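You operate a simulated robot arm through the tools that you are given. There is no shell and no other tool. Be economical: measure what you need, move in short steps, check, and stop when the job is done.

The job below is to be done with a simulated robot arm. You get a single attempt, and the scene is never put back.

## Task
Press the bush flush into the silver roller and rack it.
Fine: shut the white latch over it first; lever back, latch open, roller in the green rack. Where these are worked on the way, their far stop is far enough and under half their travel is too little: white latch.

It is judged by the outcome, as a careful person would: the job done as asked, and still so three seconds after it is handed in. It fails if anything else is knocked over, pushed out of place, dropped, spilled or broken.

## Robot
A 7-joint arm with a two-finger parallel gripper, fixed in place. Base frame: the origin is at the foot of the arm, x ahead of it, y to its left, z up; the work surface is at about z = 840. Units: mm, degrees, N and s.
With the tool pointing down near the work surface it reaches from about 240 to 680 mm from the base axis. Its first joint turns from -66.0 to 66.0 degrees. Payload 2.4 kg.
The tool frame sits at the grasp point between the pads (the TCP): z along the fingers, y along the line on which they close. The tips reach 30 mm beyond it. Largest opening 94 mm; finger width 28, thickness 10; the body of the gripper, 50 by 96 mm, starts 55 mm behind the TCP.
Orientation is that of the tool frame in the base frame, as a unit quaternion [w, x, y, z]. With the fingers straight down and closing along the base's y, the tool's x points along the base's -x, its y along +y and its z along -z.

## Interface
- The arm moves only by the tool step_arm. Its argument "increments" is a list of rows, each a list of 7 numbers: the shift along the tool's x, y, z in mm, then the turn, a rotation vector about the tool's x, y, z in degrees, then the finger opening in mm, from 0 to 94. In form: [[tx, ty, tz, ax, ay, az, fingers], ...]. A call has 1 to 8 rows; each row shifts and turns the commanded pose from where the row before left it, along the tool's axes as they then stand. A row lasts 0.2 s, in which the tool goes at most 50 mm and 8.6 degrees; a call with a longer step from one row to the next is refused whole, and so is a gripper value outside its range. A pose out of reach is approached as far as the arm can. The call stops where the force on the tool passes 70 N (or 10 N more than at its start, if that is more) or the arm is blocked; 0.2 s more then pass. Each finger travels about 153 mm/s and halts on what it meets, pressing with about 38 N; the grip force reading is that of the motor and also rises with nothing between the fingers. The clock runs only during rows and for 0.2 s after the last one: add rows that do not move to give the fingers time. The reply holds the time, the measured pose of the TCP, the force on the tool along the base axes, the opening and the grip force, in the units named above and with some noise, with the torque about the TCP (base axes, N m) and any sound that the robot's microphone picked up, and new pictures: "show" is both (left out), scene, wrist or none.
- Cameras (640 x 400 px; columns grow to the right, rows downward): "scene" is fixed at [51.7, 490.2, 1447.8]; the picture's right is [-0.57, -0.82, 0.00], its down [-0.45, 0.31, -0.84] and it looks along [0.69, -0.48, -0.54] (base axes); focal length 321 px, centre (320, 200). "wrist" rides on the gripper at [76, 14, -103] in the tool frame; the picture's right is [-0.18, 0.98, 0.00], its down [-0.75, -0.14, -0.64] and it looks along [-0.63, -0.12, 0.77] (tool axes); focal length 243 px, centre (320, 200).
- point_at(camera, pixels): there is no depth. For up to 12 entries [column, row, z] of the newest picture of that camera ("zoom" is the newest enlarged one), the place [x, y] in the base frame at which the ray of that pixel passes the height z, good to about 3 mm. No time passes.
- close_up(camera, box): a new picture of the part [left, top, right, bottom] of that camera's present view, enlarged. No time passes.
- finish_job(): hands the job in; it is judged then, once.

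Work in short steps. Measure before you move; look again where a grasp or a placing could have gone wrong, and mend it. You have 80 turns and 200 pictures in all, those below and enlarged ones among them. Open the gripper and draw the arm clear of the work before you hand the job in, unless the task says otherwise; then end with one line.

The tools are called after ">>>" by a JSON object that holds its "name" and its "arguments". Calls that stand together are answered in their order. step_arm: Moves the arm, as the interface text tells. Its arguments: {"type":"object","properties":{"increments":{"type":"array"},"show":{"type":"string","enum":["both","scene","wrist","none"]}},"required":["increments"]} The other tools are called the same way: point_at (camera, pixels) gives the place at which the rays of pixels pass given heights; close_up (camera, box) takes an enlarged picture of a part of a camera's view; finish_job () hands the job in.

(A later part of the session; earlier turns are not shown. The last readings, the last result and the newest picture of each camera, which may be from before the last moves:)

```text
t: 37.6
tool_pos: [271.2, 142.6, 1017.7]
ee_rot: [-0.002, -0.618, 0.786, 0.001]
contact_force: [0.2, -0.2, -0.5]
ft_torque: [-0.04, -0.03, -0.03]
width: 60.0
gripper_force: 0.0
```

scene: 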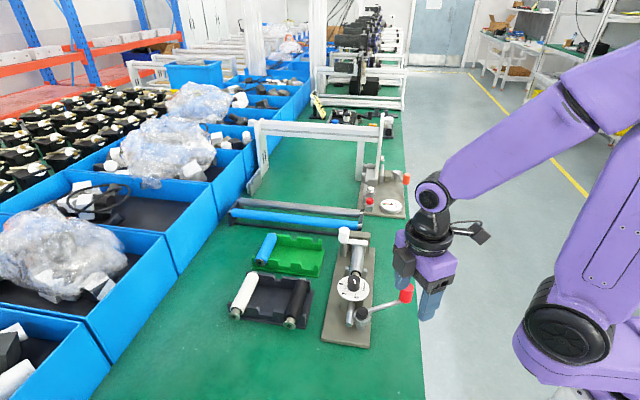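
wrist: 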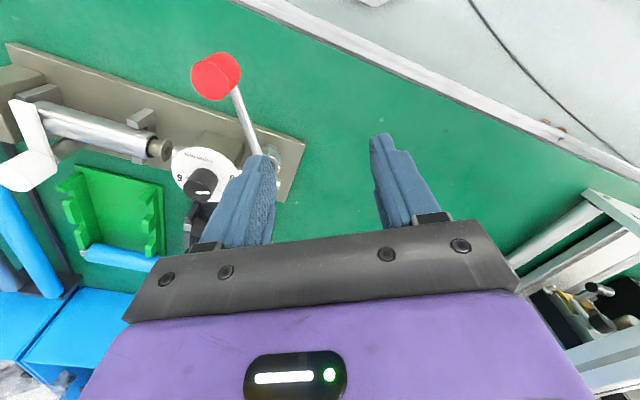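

Yaw reached +76°. Triangulate the knob from this new direction.

>>> {"name": "close_up", "arguments": {"camera": "wrist", "box": [160, 30, 300, 170]}}

>>> {"name": "point_at", "arguments": {"camera": "wrist", "pixels": [[210, 79, 950], [210, 79, 940], [210, 79, 930], [210, 79, 920], [228, 72, 910], [228, 72, 900]]}}

```text
2.86 times, centred on (230, 100) of wrist
```

zoom: 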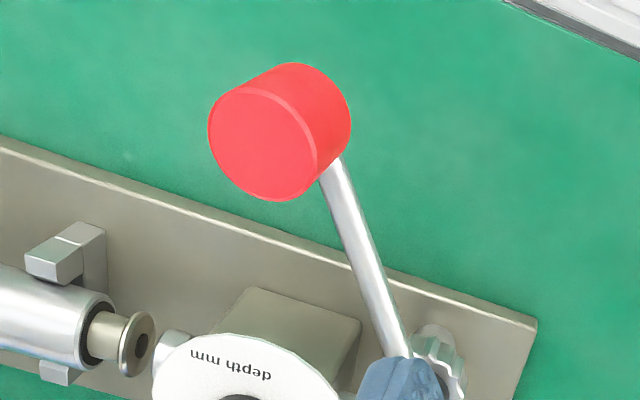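

```text
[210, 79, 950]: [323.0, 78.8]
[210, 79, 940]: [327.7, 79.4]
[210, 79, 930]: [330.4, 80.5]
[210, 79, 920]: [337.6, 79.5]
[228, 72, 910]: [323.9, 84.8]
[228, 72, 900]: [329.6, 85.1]
```

Knob axis ≈ (327.5, 82), z 904–936. Move over it.

>>> {"name": "step_arm", "arguments": {"increments": [[22.8, -34.5, 0, 0, 0, 0, 60], [22.8, -34.5, 0, 0, 0, 0, 60], [0, 0, 30, 0, 0, 0, 60], [0, 0, 0, 0, 0, 0, 60]]}}

>>> {"name": "close_up", "arguments": {"camera": "wrist", "box": [200, 40, 440, 240]}}

```text
t: 38.6
tool_pos: [325.9, 79.3, 988.5]
ee_rot: [-0.001, -0.617, 0.787, 0.0]
contact_force: [0.3, -0.3, -0.9]
ft_torque: [0.02, 0.01, -0.05]
width: 59.9
gripper_force: 0.1
```

scene: 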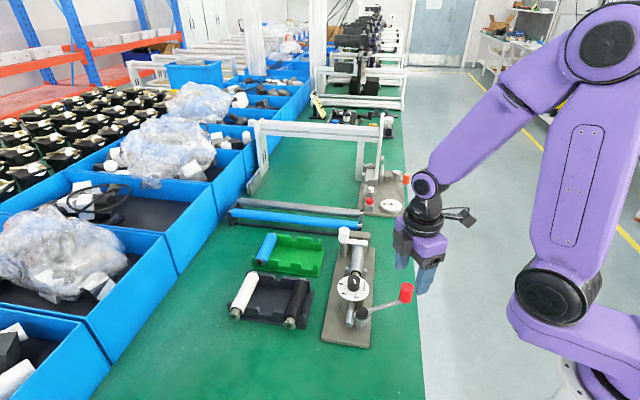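
wrist: 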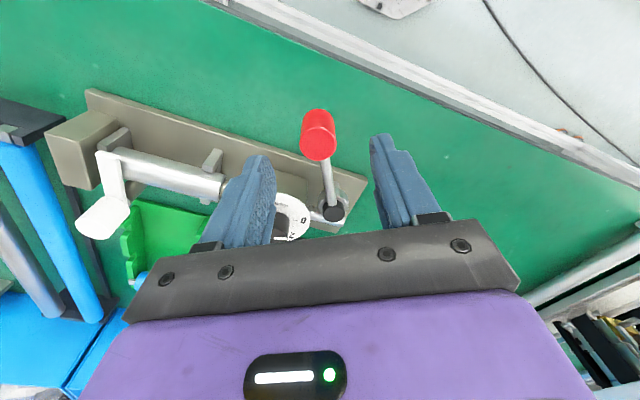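

```text
2.00 times, centred on (320, 140) of wrist
```

zoom: 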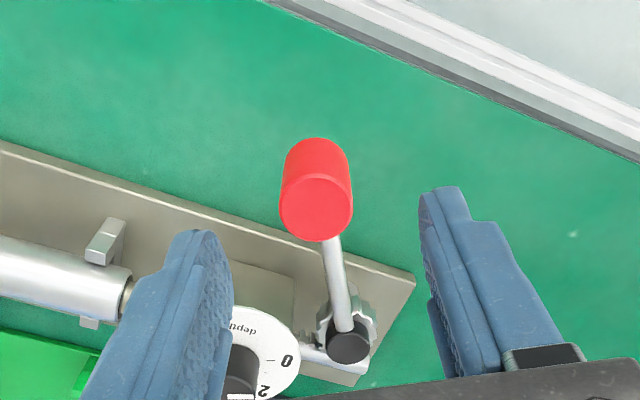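

>>> {"name": "point_at", "arguments": {"camera": "wrist", "pixels": [[318, 144, 936], [317, 117, 906], [334, 213, 911]]}}

>>> {"name": "step_arm", "arguments": {"increments": [[0, 0, 24, 0, 0, 0, 60], [0, 0, 24, 0, 0, 0, 60], [0, 0, 0, 0, 0, 0, 60]], "show": "wrist"}}

```text
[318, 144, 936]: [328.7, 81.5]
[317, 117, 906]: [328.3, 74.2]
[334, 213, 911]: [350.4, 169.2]
```

```text
t: 39.4
tool_pos: [326.0, 80.8, 941.3]
ee_rot: [-0.001, -0.617, 0.787, 0.0]
contact_force: [-0.5, -0.2, -0.8]
ft_torque: [0.02, -0.02, -0.04]
width: 59.8
gripper_force: 0.1
```

wrist: 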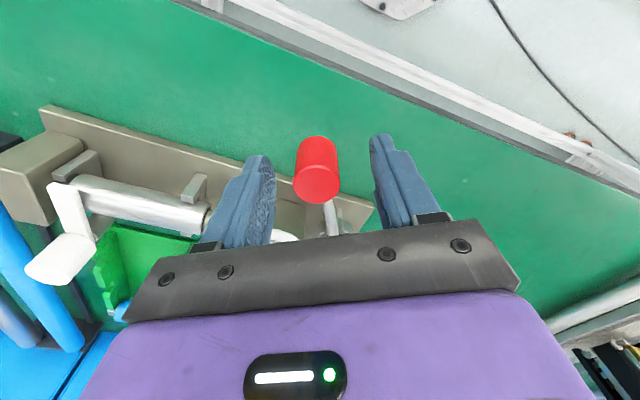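

Knob sits between the fingers. Close on it.

>>> {"name": "step_arm", "arguments": {"increments": [[0, 0, 0, 0, 0, 0, 40], [0, 0, 0, 0, 0, 0, 20], [0, 0, 0, 0, 0, 0, 10], [0, 0, 0, 0, 0, 0, 10]], "show": "wrist"}}

```text
t: 40.4
tool_pos: [326.1, 80.7, 940.2]
ee_rot: [-0.002, -0.617, 0.787, 0.001]
contact_force: [-2.4, -1.1, -6.5]
ft_torque: [0.02, -0.83, 0.17]
width: 25.7
gripper_force: 45.4
```

wrist: 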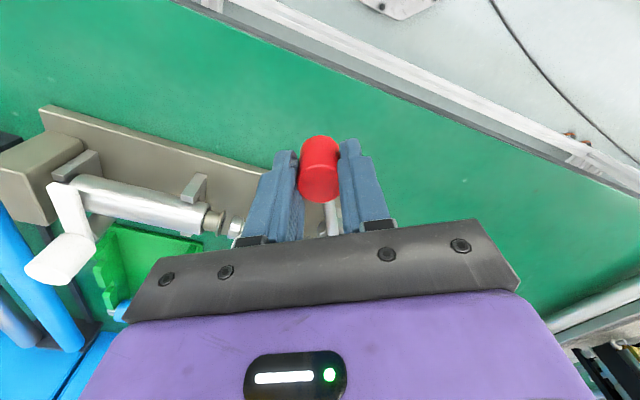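

Knob gripped (25.7 mm). Swing the lever clockwise 24° on its 100 mm arc.

>>> {"name": "step_arm", "arguments": {"increments": [[-0.5, 10.4, 0, 0, 0, 6, 10], [-0.5, 10.4, 0, 0, 0, 6, 10], [-0.5, 10.4, 0, 0, 0, 6, 10], [-0.5, 10.4, 0, 0, 0, 6, 10], [0, 0, 0, 0, 0, 0, 10]]}}

>>> {"name": "close_up", "arguments": {"camera": "scene", "box": [310, 225, 430, 345]}}

```text
t: 41.6
tool_pos: [290.6, 99.4, 940.9]
ee_rot: [0.0, -0.439, 0.898, -0.001]
contact_force: [8.5, 8.0, 2.5]
ft_torque: [0.81, 0.18, -0.24]
width: 25.6
gripper_force: 45.3
```

scene: 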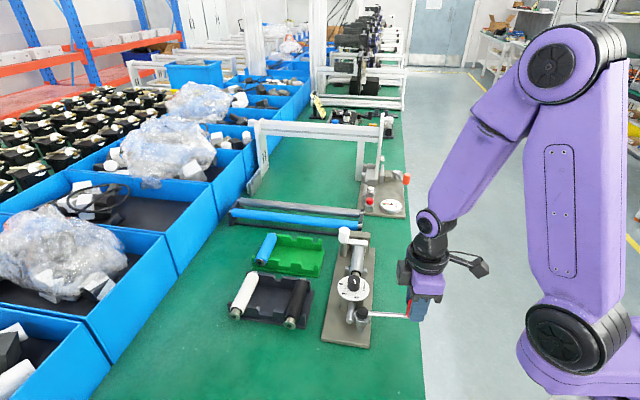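
wrist: 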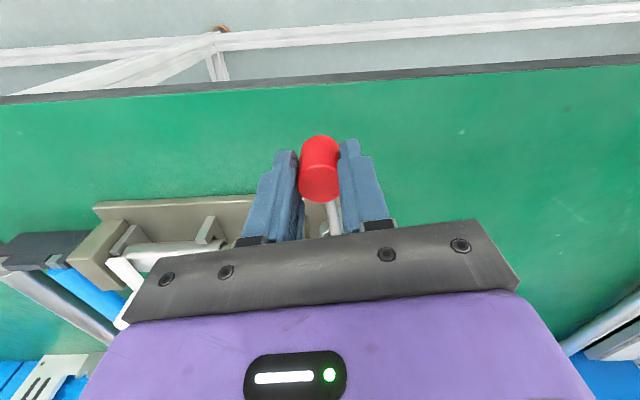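

```text
3.33 times, centred on (370, 285) of scene
```

zoom: 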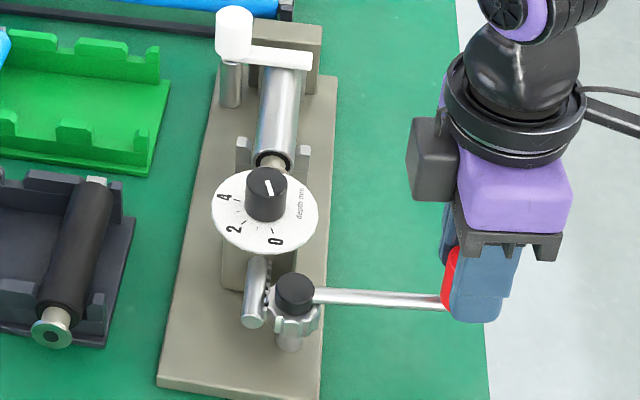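

Lever moves smoothly (12 N, mostly radial). Continue 24° with a slight radial correction.

>>> {"name": "step_arm", "arguments": {"increments": [[-1.5, 10.3, 0, 0, 0, 6, 10], [-0.6, 10.3, 0, 0, 0, 6, 10], [-0.6, 10.3, 0, 0, 0, 6, 10], [-0.6, 10.3, 0, 0, 0, 6, 10], [0, 0, 0, 0, 0, 0, 10]]}}

>>> {"name": "close_up", "arguments": {"camera": "scene", "box": [310, 225, 430, 345]}}

```text
t: 42.8
tool_pos: [266.0, 130.4, 940.9]
ee_rot: [-0.01, -0.241, 0.97, 0.001]
contact_force: [-21.4, -12.0, 0.5]
ft_torque: [-0.87, -0.34, -0.11]
width: 26.0
gripper_force: 44.9
out of reach, approached as far as the arm can: row 4
```

scene: 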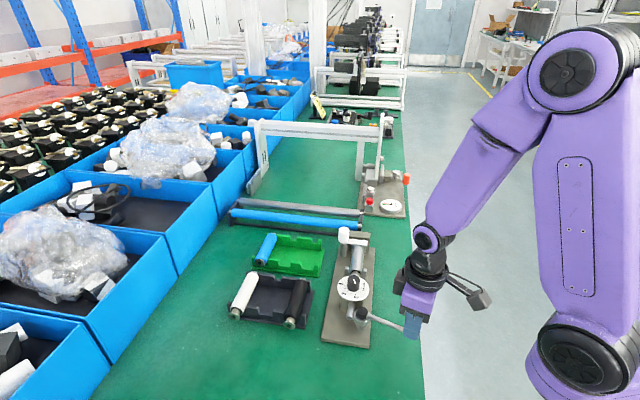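
wrist: 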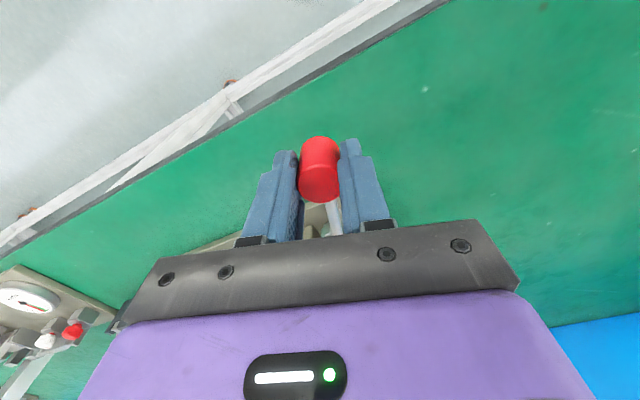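

```text
3.33 times, centred on (370, 285) of scene
```

zoom: 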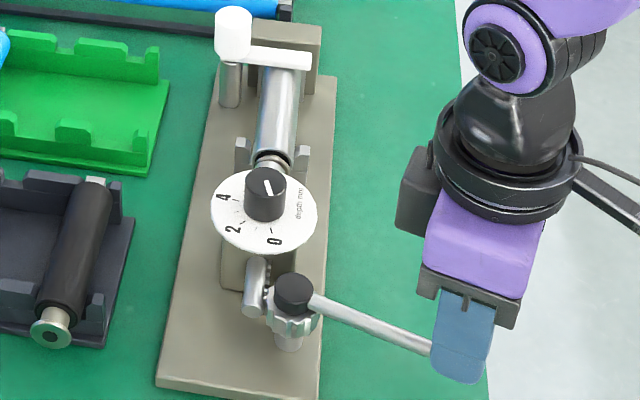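

Briefly at the inner reach limit (r≈294, which is the minimum of this arc, now passed). Continue the arc in smaller amounts.

>>> {"name": "step_arm", "arguments": {"increments": [[0.5, 10.3, 0, 0, 0, 6, 10], [-0.5, 10.3, 0, 0, 0, 6, 10], [0, 0, 0, 0, 0, 0, 10]]}}

>>> {"name": "close_up", "arguments": {"camera": "scene", "box": [310, 225, 430, 345]}}

```text
t: 43.6
tool_pos: [260.4, 148.4, 941.8]
ee_rot: [-0.014, -0.141, 0.99, 0.0]
contact_force: [-29.8, -7.6, -17.4]
ft_torque: [-0.8, 0.29, 0.01]
width: 26.0
gripper_force: 45.3
out of reach, approached as far as the arm can: row 1
```

scene: 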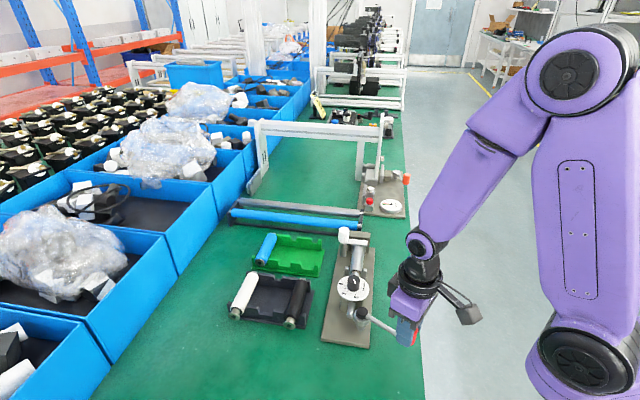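
wrist: 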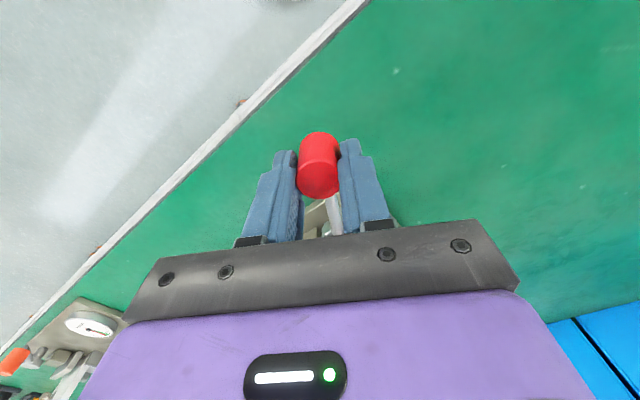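

```text
3.33 times, centred on (370, 285) of scene
```

zoom: 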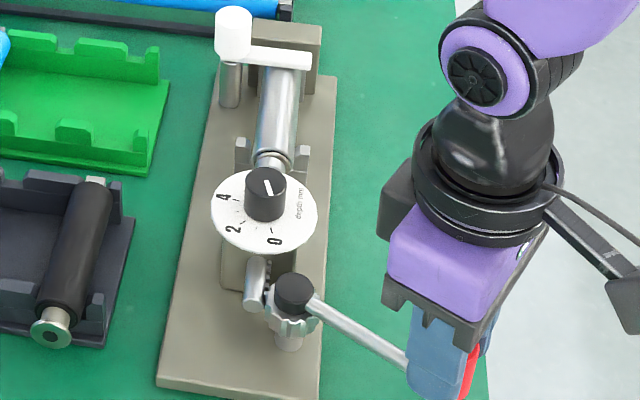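

58° so far and still moving without pressing resistance. Continue.

>>> {"name": "step_arm", "arguments": {"increments": [[-0.5, 10.3, 0, 0, 0, 6, 10], [-0.5, 10.3, 0, 0, 0, 6, 10], [0, 0, 0, 0, 0, 0, 10]]}}

>>> {"name": "close_up", "arguments": {"camera": "scene", "box": [310, 225, 430, 345]}}

>>> {"name": "close_up", "arguments": {"camera": "scene", "box": [335, 255, 385, 290]}}

```text
t: 44.2
tool_pos: [260.4, 156.6, 942.7]
ee_rot: [-0.014, -0.055, 0.998, -0.003]
contact_force: [0.2, -26.8, 16.6]
ft_torque: [0.15, 0.51, 0.06]
width: 25.6
gripper_force: 44.9
out of reach, approached as far as the arm can: row 1
stopped in row 2: the force on the tool passed its limit at 85 N (the readings are from after the stop); the commanded pose is now the measured one
```

scene: 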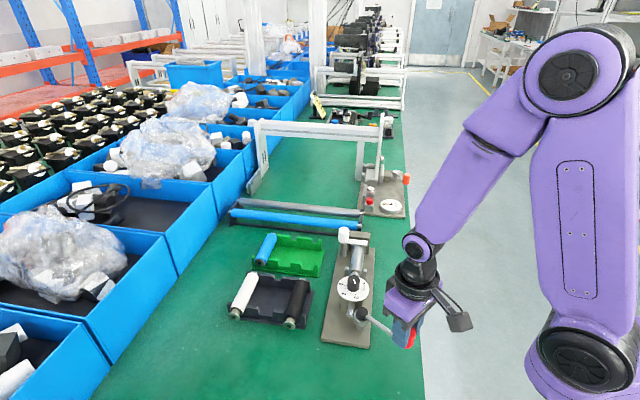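
wrist: 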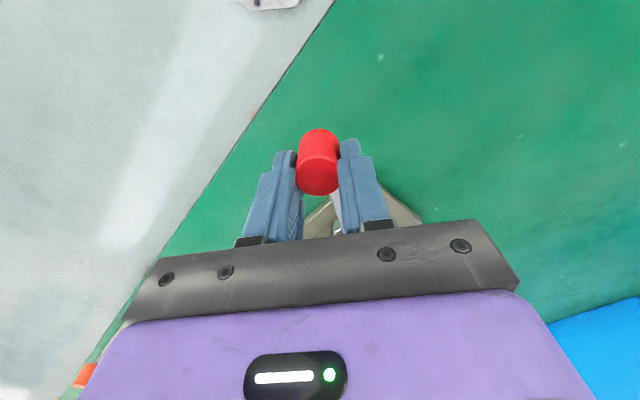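

```text
3.33 times, centred on (370, 285) of scene
```

zoom: 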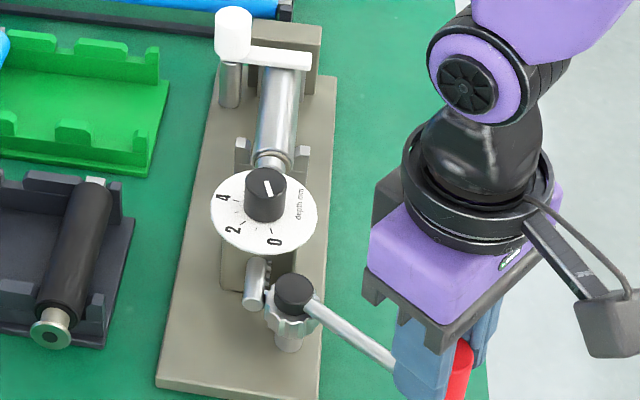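

```text
11.43 times, centred on (360, 272) of scene
```

zoom: 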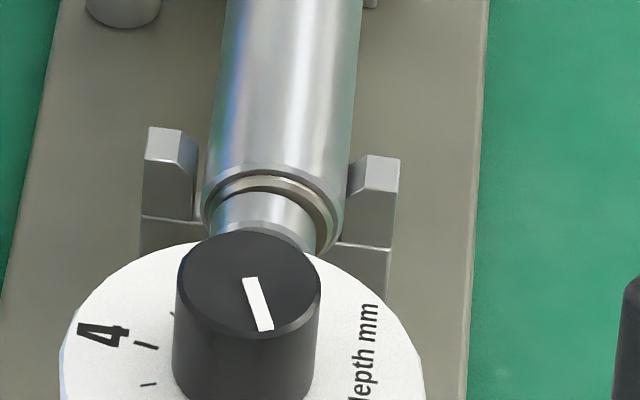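

Force peaked at 85 N: the press hit its stop, and the close-up shows the flange in the roller face. I press once more gently to make sure it's at the stop.

>>> {"name": "step_arm", "arguments": {"increments": [[0, 3, 0, 0, 0, 1.7, 10], [0, 3, 0, 0, 0, 1.7, 10], [0, 0, 0, 0, 0, 0, 10]], "show": "scene"}}

>>> {"name": "close_up", "arguments": {"camera": "scene", "box": [335, 255, 385, 290]}}

```text
t: 44.7
tool_pos: [261.1, 156.0, 940.9]
ee_rot: [-0.017, -0.031, 0.999, -0.005]
contact_force: [1.9, -26.4, 12.7]
ft_torque: [0.28, 0.29, 0.23]
width: 25.6
gripper_force: 45.0
stopped in row 2: the force on the tool passed its limit at 77 N (the readings are from after the stop); the commanded pose is now the measured one
```

scene: 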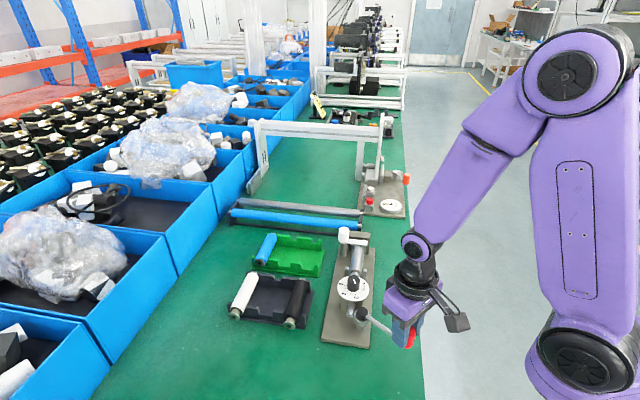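

```text
11.43 times, centred on (360, 272) of scene
```

zoom: 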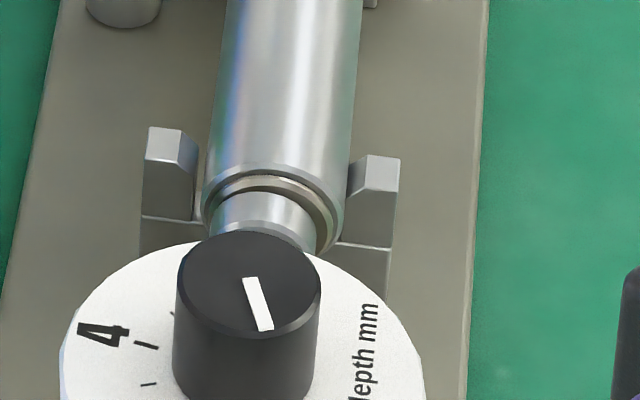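

At the stop. Now bring the lever back along the arc, correcting the small tilt on the way.

>>> {"name": "step_arm", "arguments": {"increments": [[-1, -5, 0, -0.5, -1.0, -3, 10], [-2.2, -9.7, 0, 0, -0.9, -6, 10], [-2.2, -9.7, 0, 0, 0, -6, 10], [-2.2, -9.7, 0, 0, 0, -6, 10], [0, 0, 0, 0, 0, 0, 10]]}}

>>> {"name": "close_up", "arguments": {"camera": "scene", "box": [310, 225, 430, 345]}}

```text
t: 45.9
tool_pos: [273.6, 126.8, 941.5]
ee_rot: [-0.007, -0.215, 0.977, 0.003]
contact_force: [-34.0, -18.9, 42.7]
ft_torque: [-1.0, -0.27, 0.31]
width: 25.7
gripper_force: 44.5
out of reach, approached as far as the arm can: row 2
```

scene: 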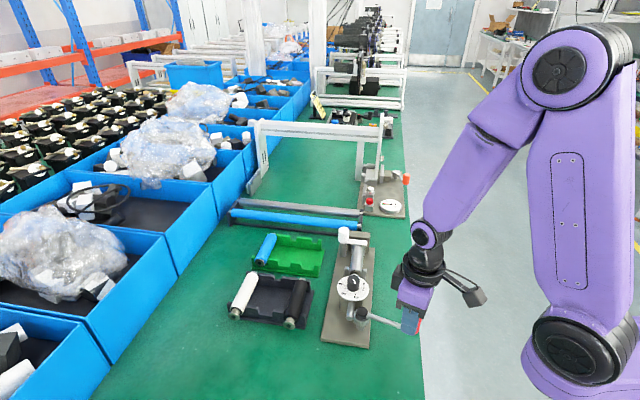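
wrist: 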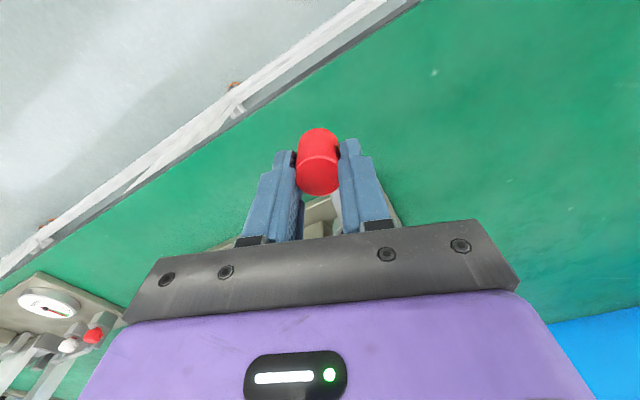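

```text
3.33 times, centred on (370, 285) of scene
```

zoom: 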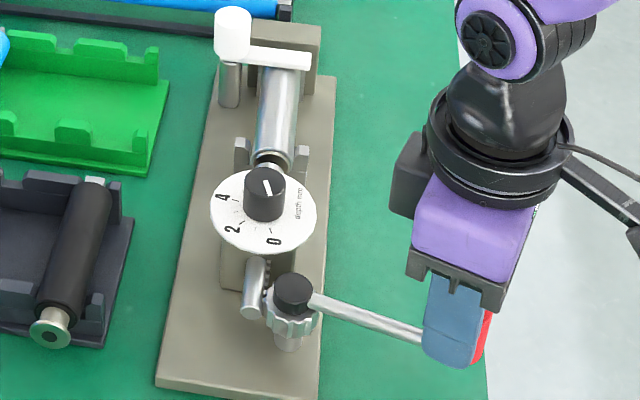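

Moving back well, but with 42 N upward and 39 N outward loads; I ease up and out while continuing.

>>> {"name": "step_arm", "arguments": {"increments": [[2, -7, -2, 0, 0, -4.5, 10], [0.5, -9.9, -1, 0, 0, -6, 10], [-1, -9.9, 0, 0, 0, -6, 10], [0, 0, 0, 0, 0, 0, 10]]}}

>>> {"name": "close_up", "arguments": {"camera": "scene", "box": [310, 225, 430, 345]}}

```text
t: 46.9
tool_pos: [292.3, 104.3, 944.4]
ee_rot: [0.002, -0.353, 0.936, 0.001]
contact_force: [8.4, 7.5, -32.6]
ft_torque: [0.75, -0.04, -0.15]
width: 25.0
gripper_force: 44.9
```

scene: 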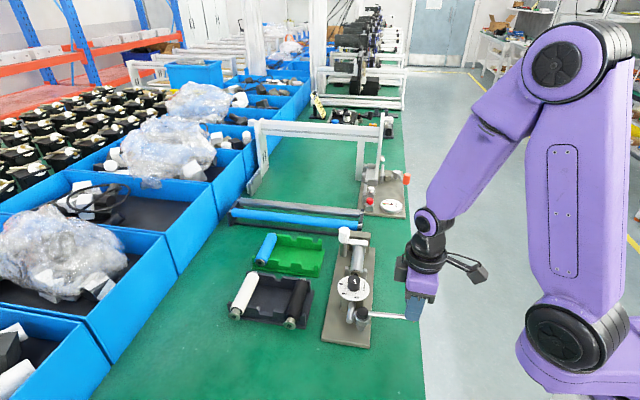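
wrist: 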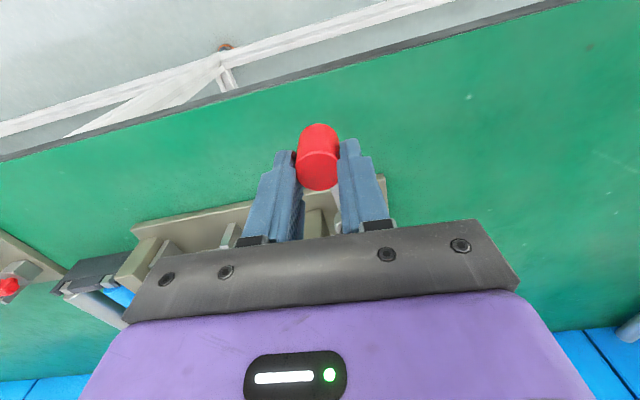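

```text
3.33 times, centred on (370, 285) of scene
```

zoom: 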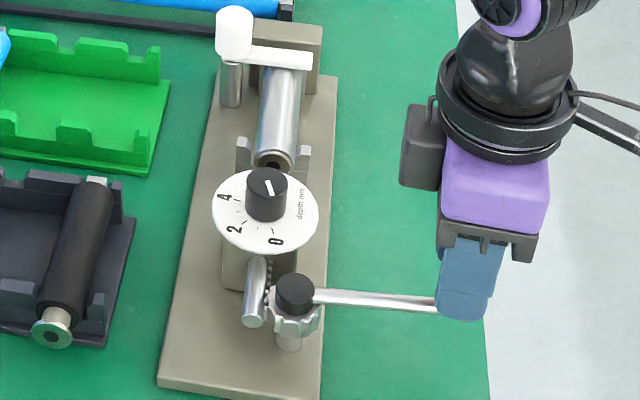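

Flush bush now visible in the roller face. Continue the last ~24° back.

>>> {"name": "step_arm", "arguments": {"increments": [[-1.5, -9.8, 1.5, 0, 0, -6, 10], [-1.8, -9.8, 0, 0, 0, -6, 10], [-1.8, -9.8, 0, 0, 0, -6, 10], [-1, -4.5, 0, 0, 0, -3, 10], [0, 0, 0, 0, 0, 0, 10]]}}

>>> {"name": "close_up", "arguments": {"camera": "scene", "box": [310, 225, 430, 345]}}

>>> {"name": "close_up", "arguments": {"camera": "scene", "box": [335, 255, 385, 290]}}

```text
t: 48.1
tool_pos: [320.5, 85.4, 942.8]
ee_rot: [0.001, -0.518, 0.855, 0.001]
contact_force: [12.2, 28.0, 20.5]
ft_torque: [0.96, 0.22, -0.12]
width: 24.9
gripper_force: 45.1
```

scene: 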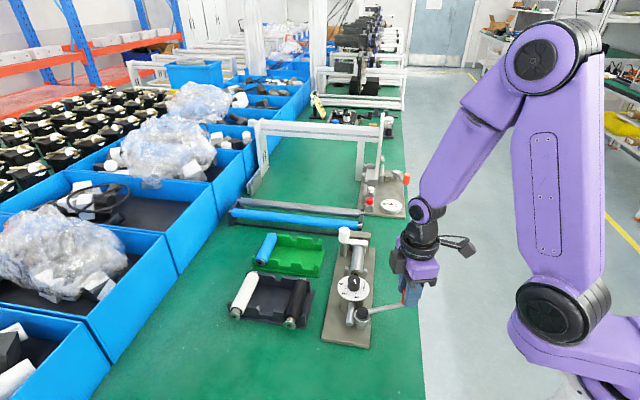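
wrist: 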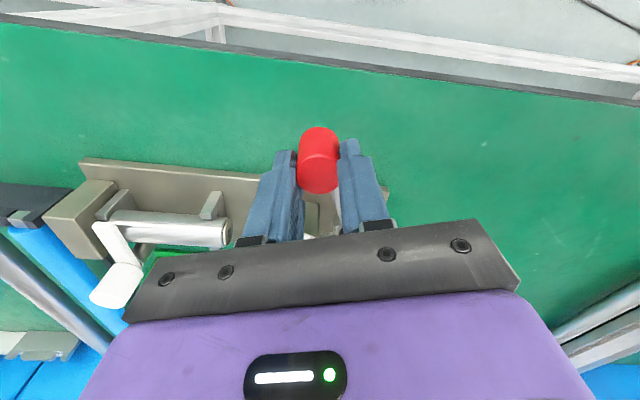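

```text
3.33 times, centred on (370, 285) of scene
```

zoom: 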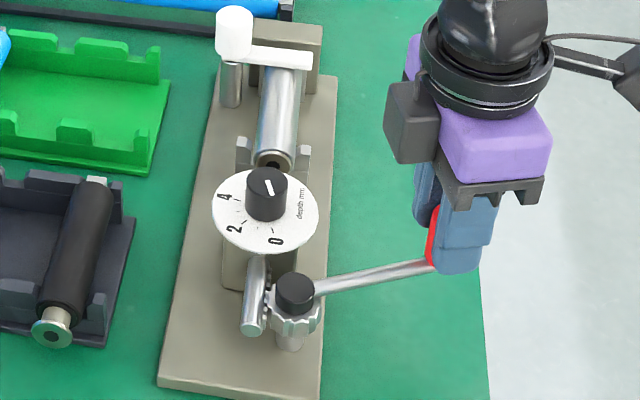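

```text
11.43 times, centred on (360, 272) of scene
```

zoom: 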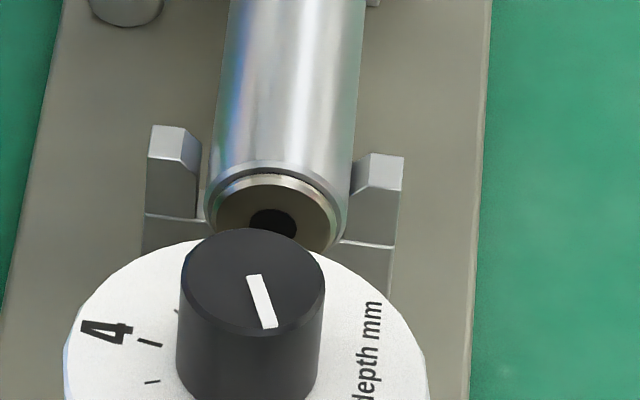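

Bush sits flush with the face. Lever needs ~5° more to its original rest; push gently to it.

>>> {"name": "step_arm", "arguments": {"increments": [[-3, -6, -1, 0, 0, -4, 10], [-1.5, -5, 0, 0, 0, -3, 10], [0, 0, 0, 0, 0, 0, 10]], "show": "scene"}}

>>> {"name": "close_up", "arguments": {"camera": "scene", "box": [310, 205, 430, 325]}}

```text
t: 48.9
tool_pos: [330.3, 85.0, 942.9]
ee_rot: [-0.003, -0.568, 0.823, 0.003]
contact_force: [-4.7, 4.6, -6.6]
ft_torque: [-0.35, -0.62, -0.4]
width: 25.4
gripper_force: 45.1
```

scene: 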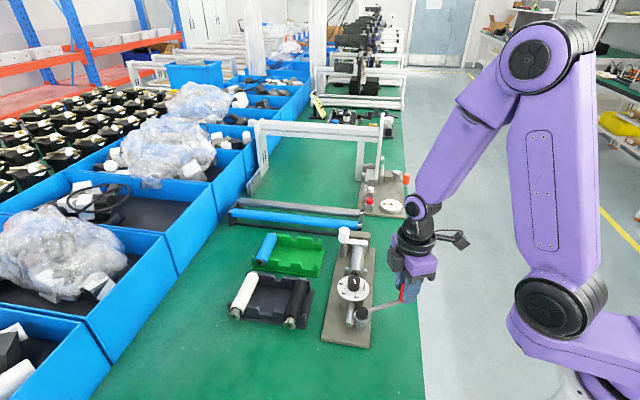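

```text
3.33 times, centred on (370, 265) of scene
```

zoom: 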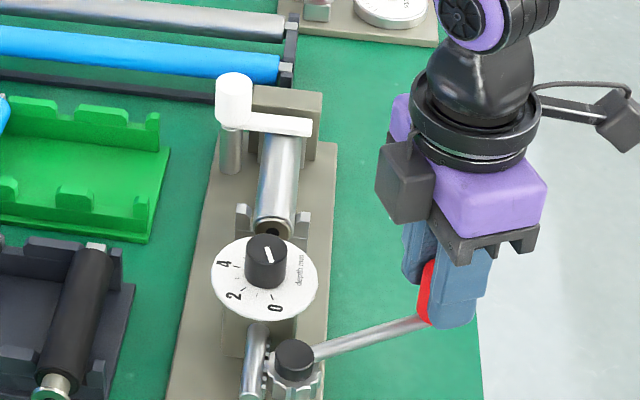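

Lever is back at its rest angle. Release, rise, and travel toward the latch.

>>> {"name": "step_arm", "arguments": {"increments": [[0, 0, 0, 0, 0, 0, 60], [0, 0, -2, 0, 0, 0, 60], [0, 0, -45, 0, 0, 0, 60], [-13.4, -42, -3, 0, 0, 0, 60], [-13.4, -42, -3, 0, 0, 0, 60], [-13.4, -42, -3, 0, 0, 0, 60], [-13.4, -42, -3, 0, 0, 0, 60], [-13.4, -42, -3, 0, 0, 0, 60]], "show": "scene"}}

>>> {"name": "close_up", "arguments": {"camera": "scene", "box": [320, 260, 420, 330]}}

>>> {"name": "step_arm", "arguments": {"increments": [[0, 0, 0, 0, 0, 8.2, 60], [0, 0, 0, 0, 0, 8.2, 60], [0, 0, 0, 0, 0, 8.2, 60], [0, 0, 0, 0, 0, 8.2, 60], [0, 0, 0, 0, 0, 8.2, 60], [0, 0, 0, 0, 0, 8.2, 60], [0, 0, 0, 0, 0, 8.2, 60], [0, 0, 0, 0, 0, 8.2, 60]], "show": "none"}}

>>> {"name": "step_arm", "arguments": {"increments": [[0, 0, 0, 0, 0, 8.2, 60], [0, 0, 0, 0, 0, 8.2, 60], [0, 0, 0, 0, 0, 8.2, 60], [0, 0, 0, 0, 0, 8.2, 60], [0, 0, 0, 0, 0, 8.2, 60], [0, 0, 0, 0, 0, 8.2, 60], [0, 0, 0, 0, 0, 0, 60]], "show": "wrist"}}

```text
t: 50.7
tool_pos: [553.4, 73.5, 1006.2]
ee_rot: [0.001, -0.568, 0.823, 0.001]
contact_force: [-0.1, -0.3, 0.7]
ft_torque: [0.02, 0.01, 0.04]
width: 60.1
gripper_force: 0.0
```

scene: 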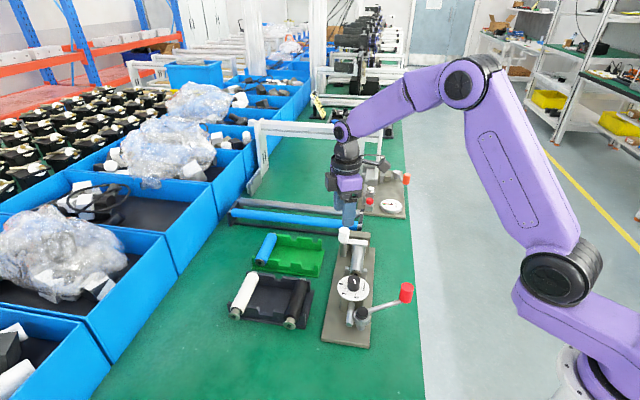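

```text
5.71 times, centred on (370, 295) of scene
```

zoom: 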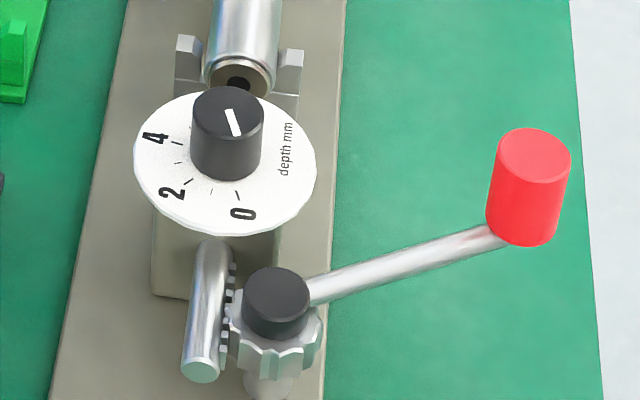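

```text
t: 52.5
tool_pos: [551.3, 73.8, 1005.9]
ee_rot: [0.0, -0.03, 1.0, 0.0]
contact_force: [0.2, 0.4, -0.3]
ft_torque: [-0.01, 0.04, 0.02]
width: 60.0
gripper_force: 0.0
```

```text
t: 54.1
tool_pos: [551.4, 72.9, 1005.5]
ee_rot: [0.0, 0.388, 0.922, 0.001]
contact_force: [-0.1, 0.5, 0.2]
ft_torque: [-0.01, -0.02, 0.0]
width: 60.1
gripper_force: 0.0
```

wrist: 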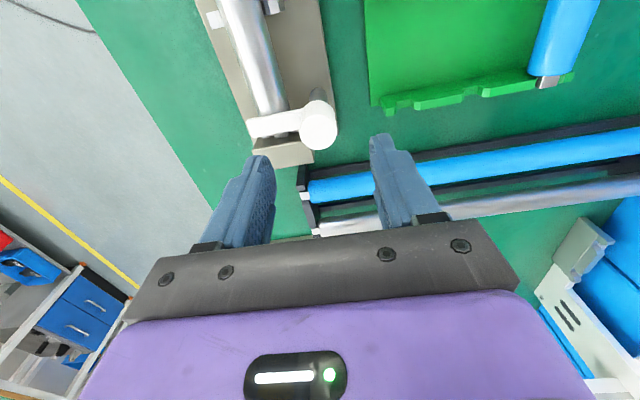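

Centred above the cap with yaw −45°. Descend to z≈947.5 and grip the cap.

>>> {"name": "step_arm", "arguments": {"increments": [[1, -0.8, 29, 0, 0, 0, 60], [0, 0, 29, 0, 0, 0, 60], [0, 0, 0, 0, 0, 0, 40], [0, 0, 0, 0, 0, 0, 20], [0, 0, 0, 0, 0, 0, 10], [0, 0, 0, 0, 0, 0, 10]], "show": "wrist"}}

```text
t: 55.5
tool_pos: [550.4, 71.4, 947.0]
ee_rot: [-0.002, 0.388, 0.922, 0.001]
contact_force: [-6.9, -4.8, 0.7]
ft_torque: [0.11, -0.37, 0.01]
width: 27.6
gripper_force: 44.9
```

wrist: 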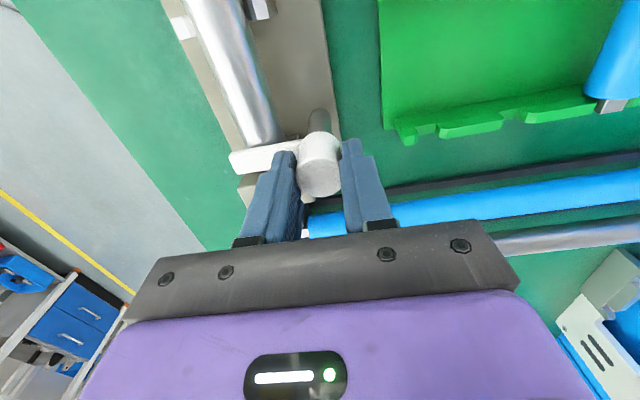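

Cap gripped. Turn it counter-clockwise ~90° to open.

>>> {"name": "step_arm", "arguments": {"increments": [[0, 0, 0, 0, 0, -8.2, 10], [0, 0, 0, 0, 0, -8.2, 10], [0, 0, 0, 0, 0, -8.2, 10], [0, 0, 0, 0, 0, -8.2, 10], [0, 0, 0, 0, 0, -8.2, 10], [0, 0, 0, 0, 0, -8.2, 10], [0, 0, 0, 0, 0, -8.2, 10], [0, 0, 0, 0, 0, -8.2, 10]], "show": "none"}}

>>> {"name": "step_arm", "arguments": {"increments": [[0, 0, 0, 0, 0, -8.2, 10], [0, 0, 0, 0, 0, -8.2, 10], [0, 0, 0, 0, 0, -8.2, 10], [0, 0, 0, 0, 0, 0, 10]], "show": "scene"}}

>>> {"name": "close_up", "arguments": {"camera": "scene", "box": [310, 205, 380, 265]}}

```text
t: 57.3
tool_pos: [550.4, 71.1, 947.1]
ee_rot: [-0.002, -0.175, 0.985, 0.001]
contact_force: [-1.8, -8.3, -16.1]
ft_torque: [-0.83, -0.02, 0.02]
width: 27.4
gripper_force: 44.8
```

```text
t: 58.3
tool_pos: [550.3, 71.3, 947.4]
ee_rot: [0.0, -0.38, 0.925, 0.001]
contact_force: [-4.9, -9.4, -9.4]
ft_torque: [-1.09, 0.18, -0.3]
width: 27.3
gripper_force: 44.7
```

scene: 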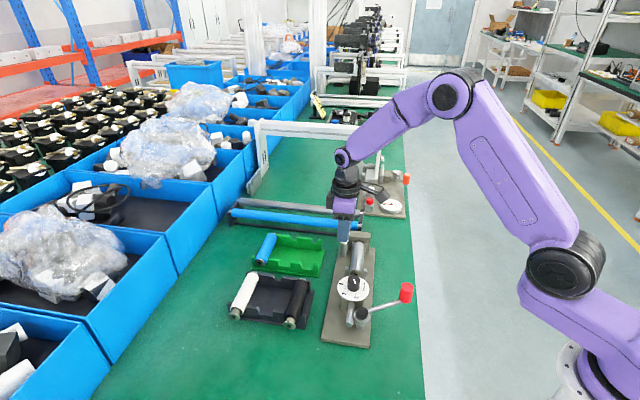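

```text
6.67 times, centred on (345, 235) of scene
```

zoom: 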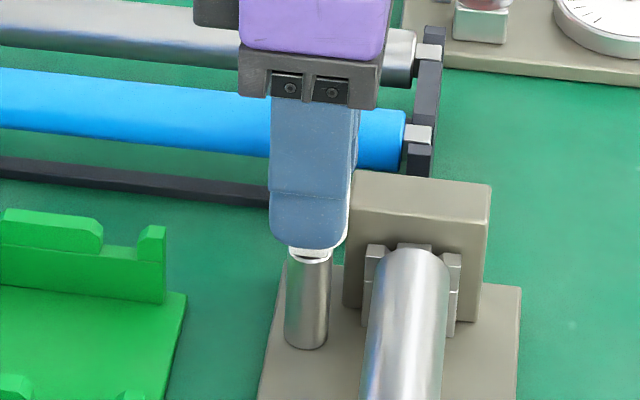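

Torque −0.3 suggests the open stop. A small extra turn, then release and rise to check.

>>> {"name": "step_arm", "arguments": {"increments": [[0, 0, 0, 0, 0, -3, 10], [0, 0, 0, 0, 0, 0, 10], [0, 0, 0, 0, 0, 0, 40], [0, 0, 0, 0, 0, 0, 60], [0, 0, -30, 0, 0, 0, 60], [0, 0, -40, 0, 0, 0, 60], [0, 0, -10, 0, 0, 0, 60]], "show": "scene"}}

>>> {"name": "close_up", "arguments": {"camera": "scene", "box": [310, 205, 380, 265]}}

>>> {"name": "step_arm", "arguments": {"increments": [[0, 0, 0, 0, 0, 8.4, 60], [0, 0, 0, 0, 0, 8.4, 60], [0, 0, 0, 0, 0, 8.4, 60], [0, 0, 0, 0, 0, 8.4, 60], [0, 0, 0, 0, 0, 8.4, 60], [0, 0, 0, 0, 0, 8.4, 60], [0, 0, 0, 0, 0, 8.4, 60], [0, 0, 0, 0, 0, 8.4, 60]], "show": "none"}}

```text
t: 59.9
tool_pos: [549.7, 72.8, 1026.6]
ee_rot: [0.0, -0.404, 0.915, 0.002]
contact_force: [0.0, 0.1, -0.2]
ft_torque: [0.02, 0.0, -0.04]
width: 59.9
gripper_force: 0.0
```

scene: 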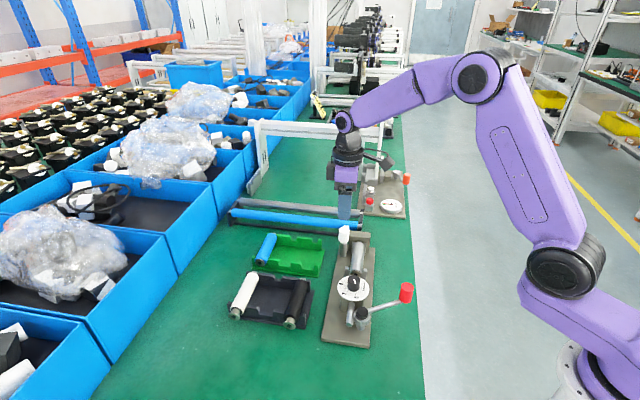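

```text
6.67 times, centred on (345, 235) of scene
```

zoom: 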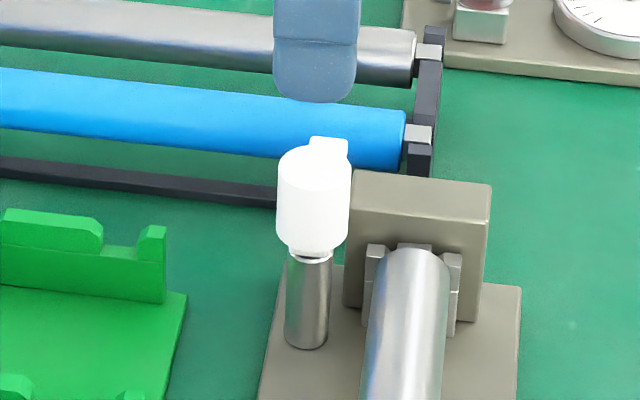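

```text
t: 61.7
tool_pos: [550.4, 73.6, 1026.7]
ee_rot: [-0.001, 0.172, 0.985, 0.0]
contact_force: [0.6, 0.0, 0.0]
ft_torque: [0.01, -0.04, 0.01]
width: 59.7
gripper_force: 0.0
```

Latch is fully open as at the start. Finish turning to −45° and hover above the roller at s≈292, t≈400.

>>> {"name": "step_arm", "arguments": {"increments": [[0, 0, 0, 0, 0, 8.4, 60], [0, 0, 0, 0, 0, 8.4, 60], [0, 0, 0, 0, 0, 8.4, 60], [22.6, -20.6, 0, 0, 0, 0, 48], [22.6, -20.6, 0, 0, 0, 0, 48], [0, 0, 50, 0, 0, 0, 48], [0, 0, 25, 0, 0, 0, 48], [0, 0, 0, 0, 0, 0, 48]]}}

>>> {"name": "close_up", "arguments": {"camera": "wrist", "box": [200, 0, 440, 240]}}

>>> {"name": "close_up", "arguments": {"camera": "scene", "box": [225, 205, 395, 300]}}

```text
t: 63.5
tool_pos: [487.3, 75.4, 953.0]
ee_rot: [-0.001, 0.381, 0.924, 0.001]
contact_force: [0.9, -0.3, -0.3]
ft_torque: [-0.02, -0.03, -0.03]
width: 48.1
gripper_force: 0.1
```

scene: 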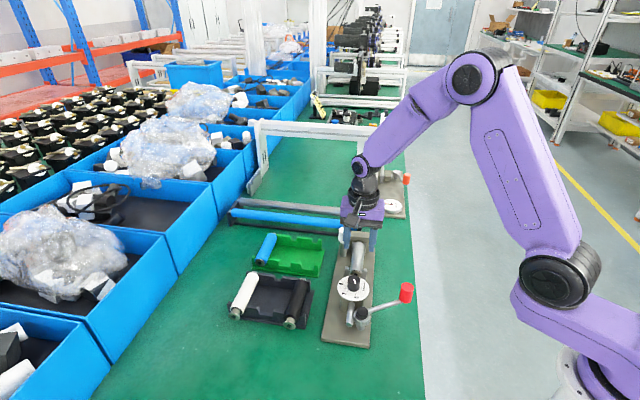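
wrist: 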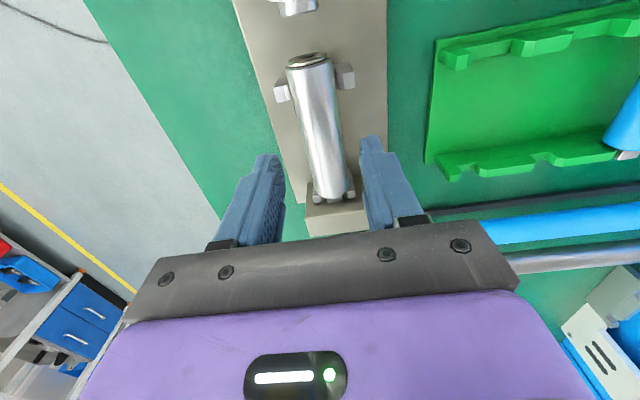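

```text
1.67 times, centred on (320, 120) of wrist
```

zoom: 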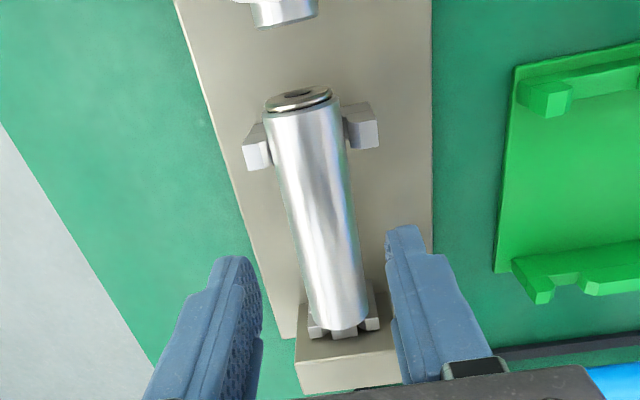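

```text
3.76 times, centred on (310, 252) of scene
```

zoom: 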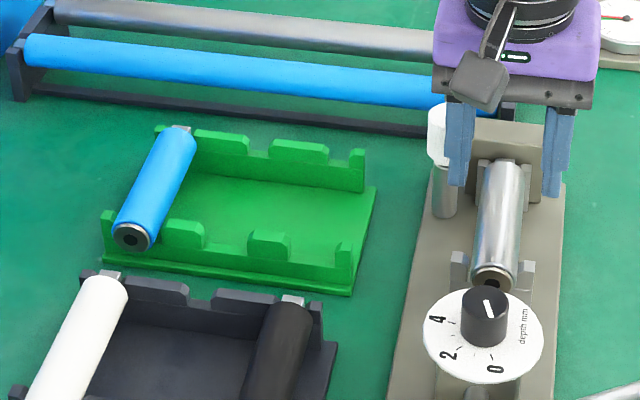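

Check the flushness closely.

>>> {"name": "close_up", "arguments": {"camera": "wrist", "box": [270, 35, 350, 85]}}

>>> {"name": "close_up", "arguments": {"camera": "scene", "box": [340, 262, 370, 285]}}

>>> {"name": "close_up", "arguments": {"camera": "scene", "box": [245, 240, 285, 275]}}

```text
8.00 times, centred on (310, 60) of wrist
```

zoom: 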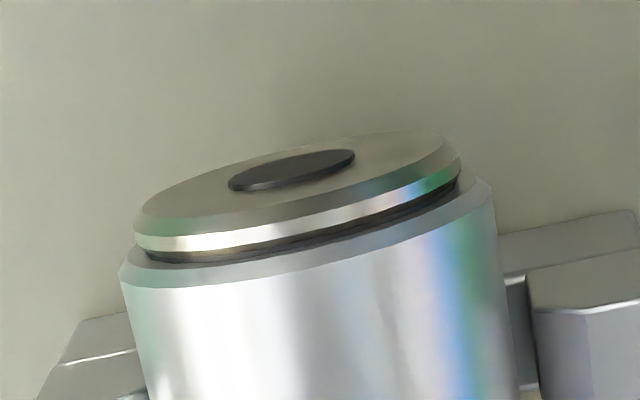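

```text
16.00 times, centred on (355, 274) of scene
```

zoom: 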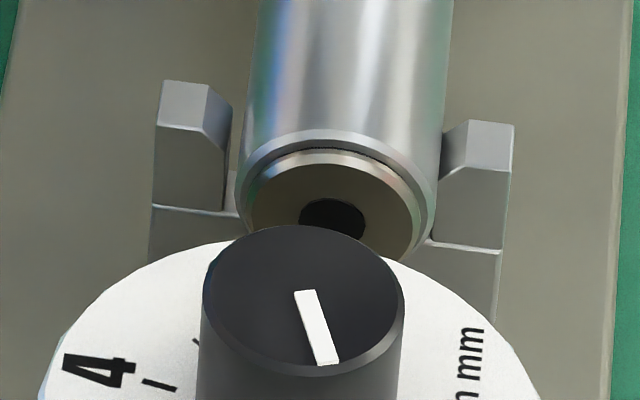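

```text
11.43 times, centred on (265, 258) of scene
```

zoom: 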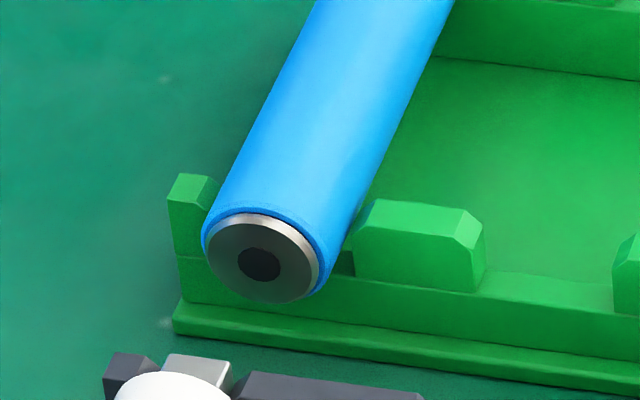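

The flange seats on the rim but a thin dark line shows. Compare with the already finished blue roller from a similar viewpoint (also lets me measure the rack).

>>> {"name": "step_arm", "arguments": {"increments": [[0, 0, -45, 0, 0, 0, 48], [0, 40, 0, 0, 0, 0, 48], [0, 40, 0, 0, 0, 0, 48], [0, 40, 0, 0, 0, 0, 48], [0, 40, 0, 0, 0, 0, 48], [0, 38, 0, 0, 0, 0, 48], [0, 0, 15, 0, 0, 0, 48], [0, 0, 0, 0, 0, 0, 48]], "show": "wrist"}}

```text
t: 65.3
tool_pos: [628.9, 216.0, 982.0]
ee_rot: [0.0, 0.381, 0.925, 0.001]
contact_force: [-0.5, -0.2, -0.3]
ft_torque: [-0.03, 0.0, -0.01]
width: 47.9
gripper_force: 0.0
```

wrist: 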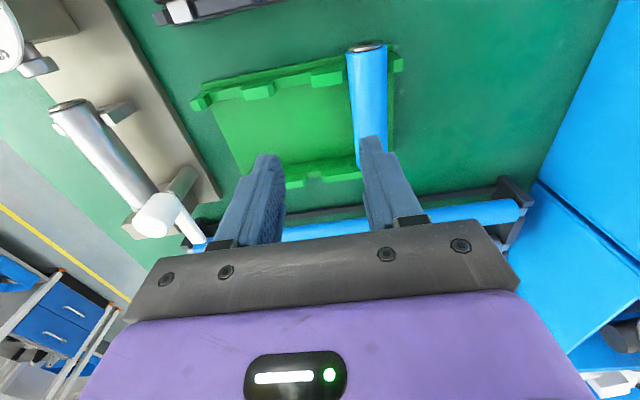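

>>> {"name": "close_up", "arguments": {"camera": "wrist", "box": [335, 30, 399, 70]}}

>>> {"name": "close_up", "arguments": {"camera": "wrist", "box": [40, 85, 104, 125]}}

>>> {"name": "close_up", "arguments": {"camera": "wrist", "box": [180, 30, 420, 200]}}

```text
10.00 times, centred on (367, 50) of wrist
```

zoom: 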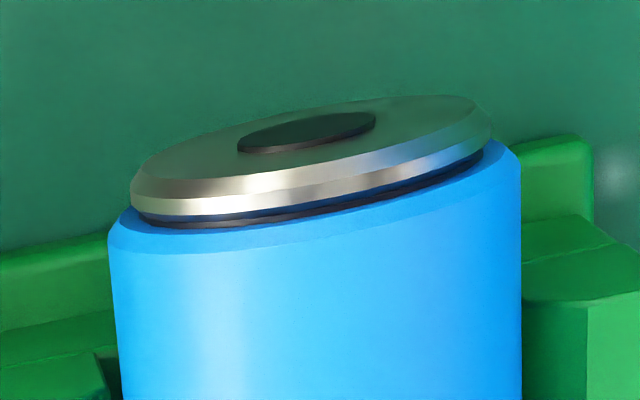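

```text
10.00 times, centred on (72, 105) of wrist
```

zoom: 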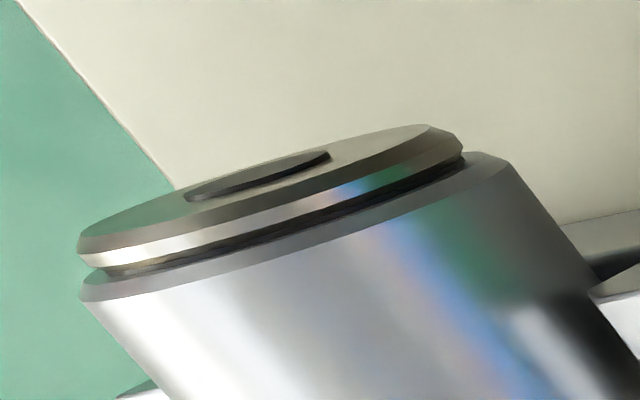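

```text
2.35 times, centred on (300, 115) of wrist
```

zoom: 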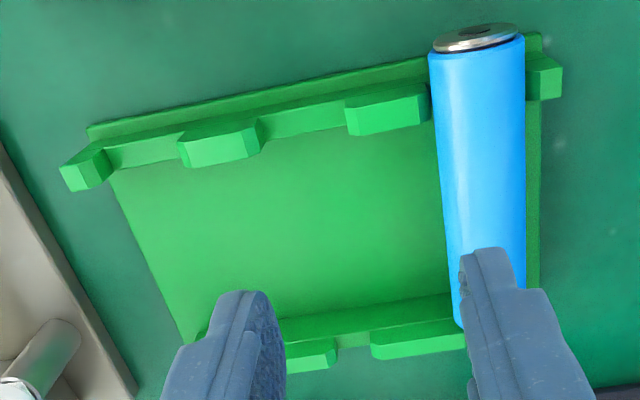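

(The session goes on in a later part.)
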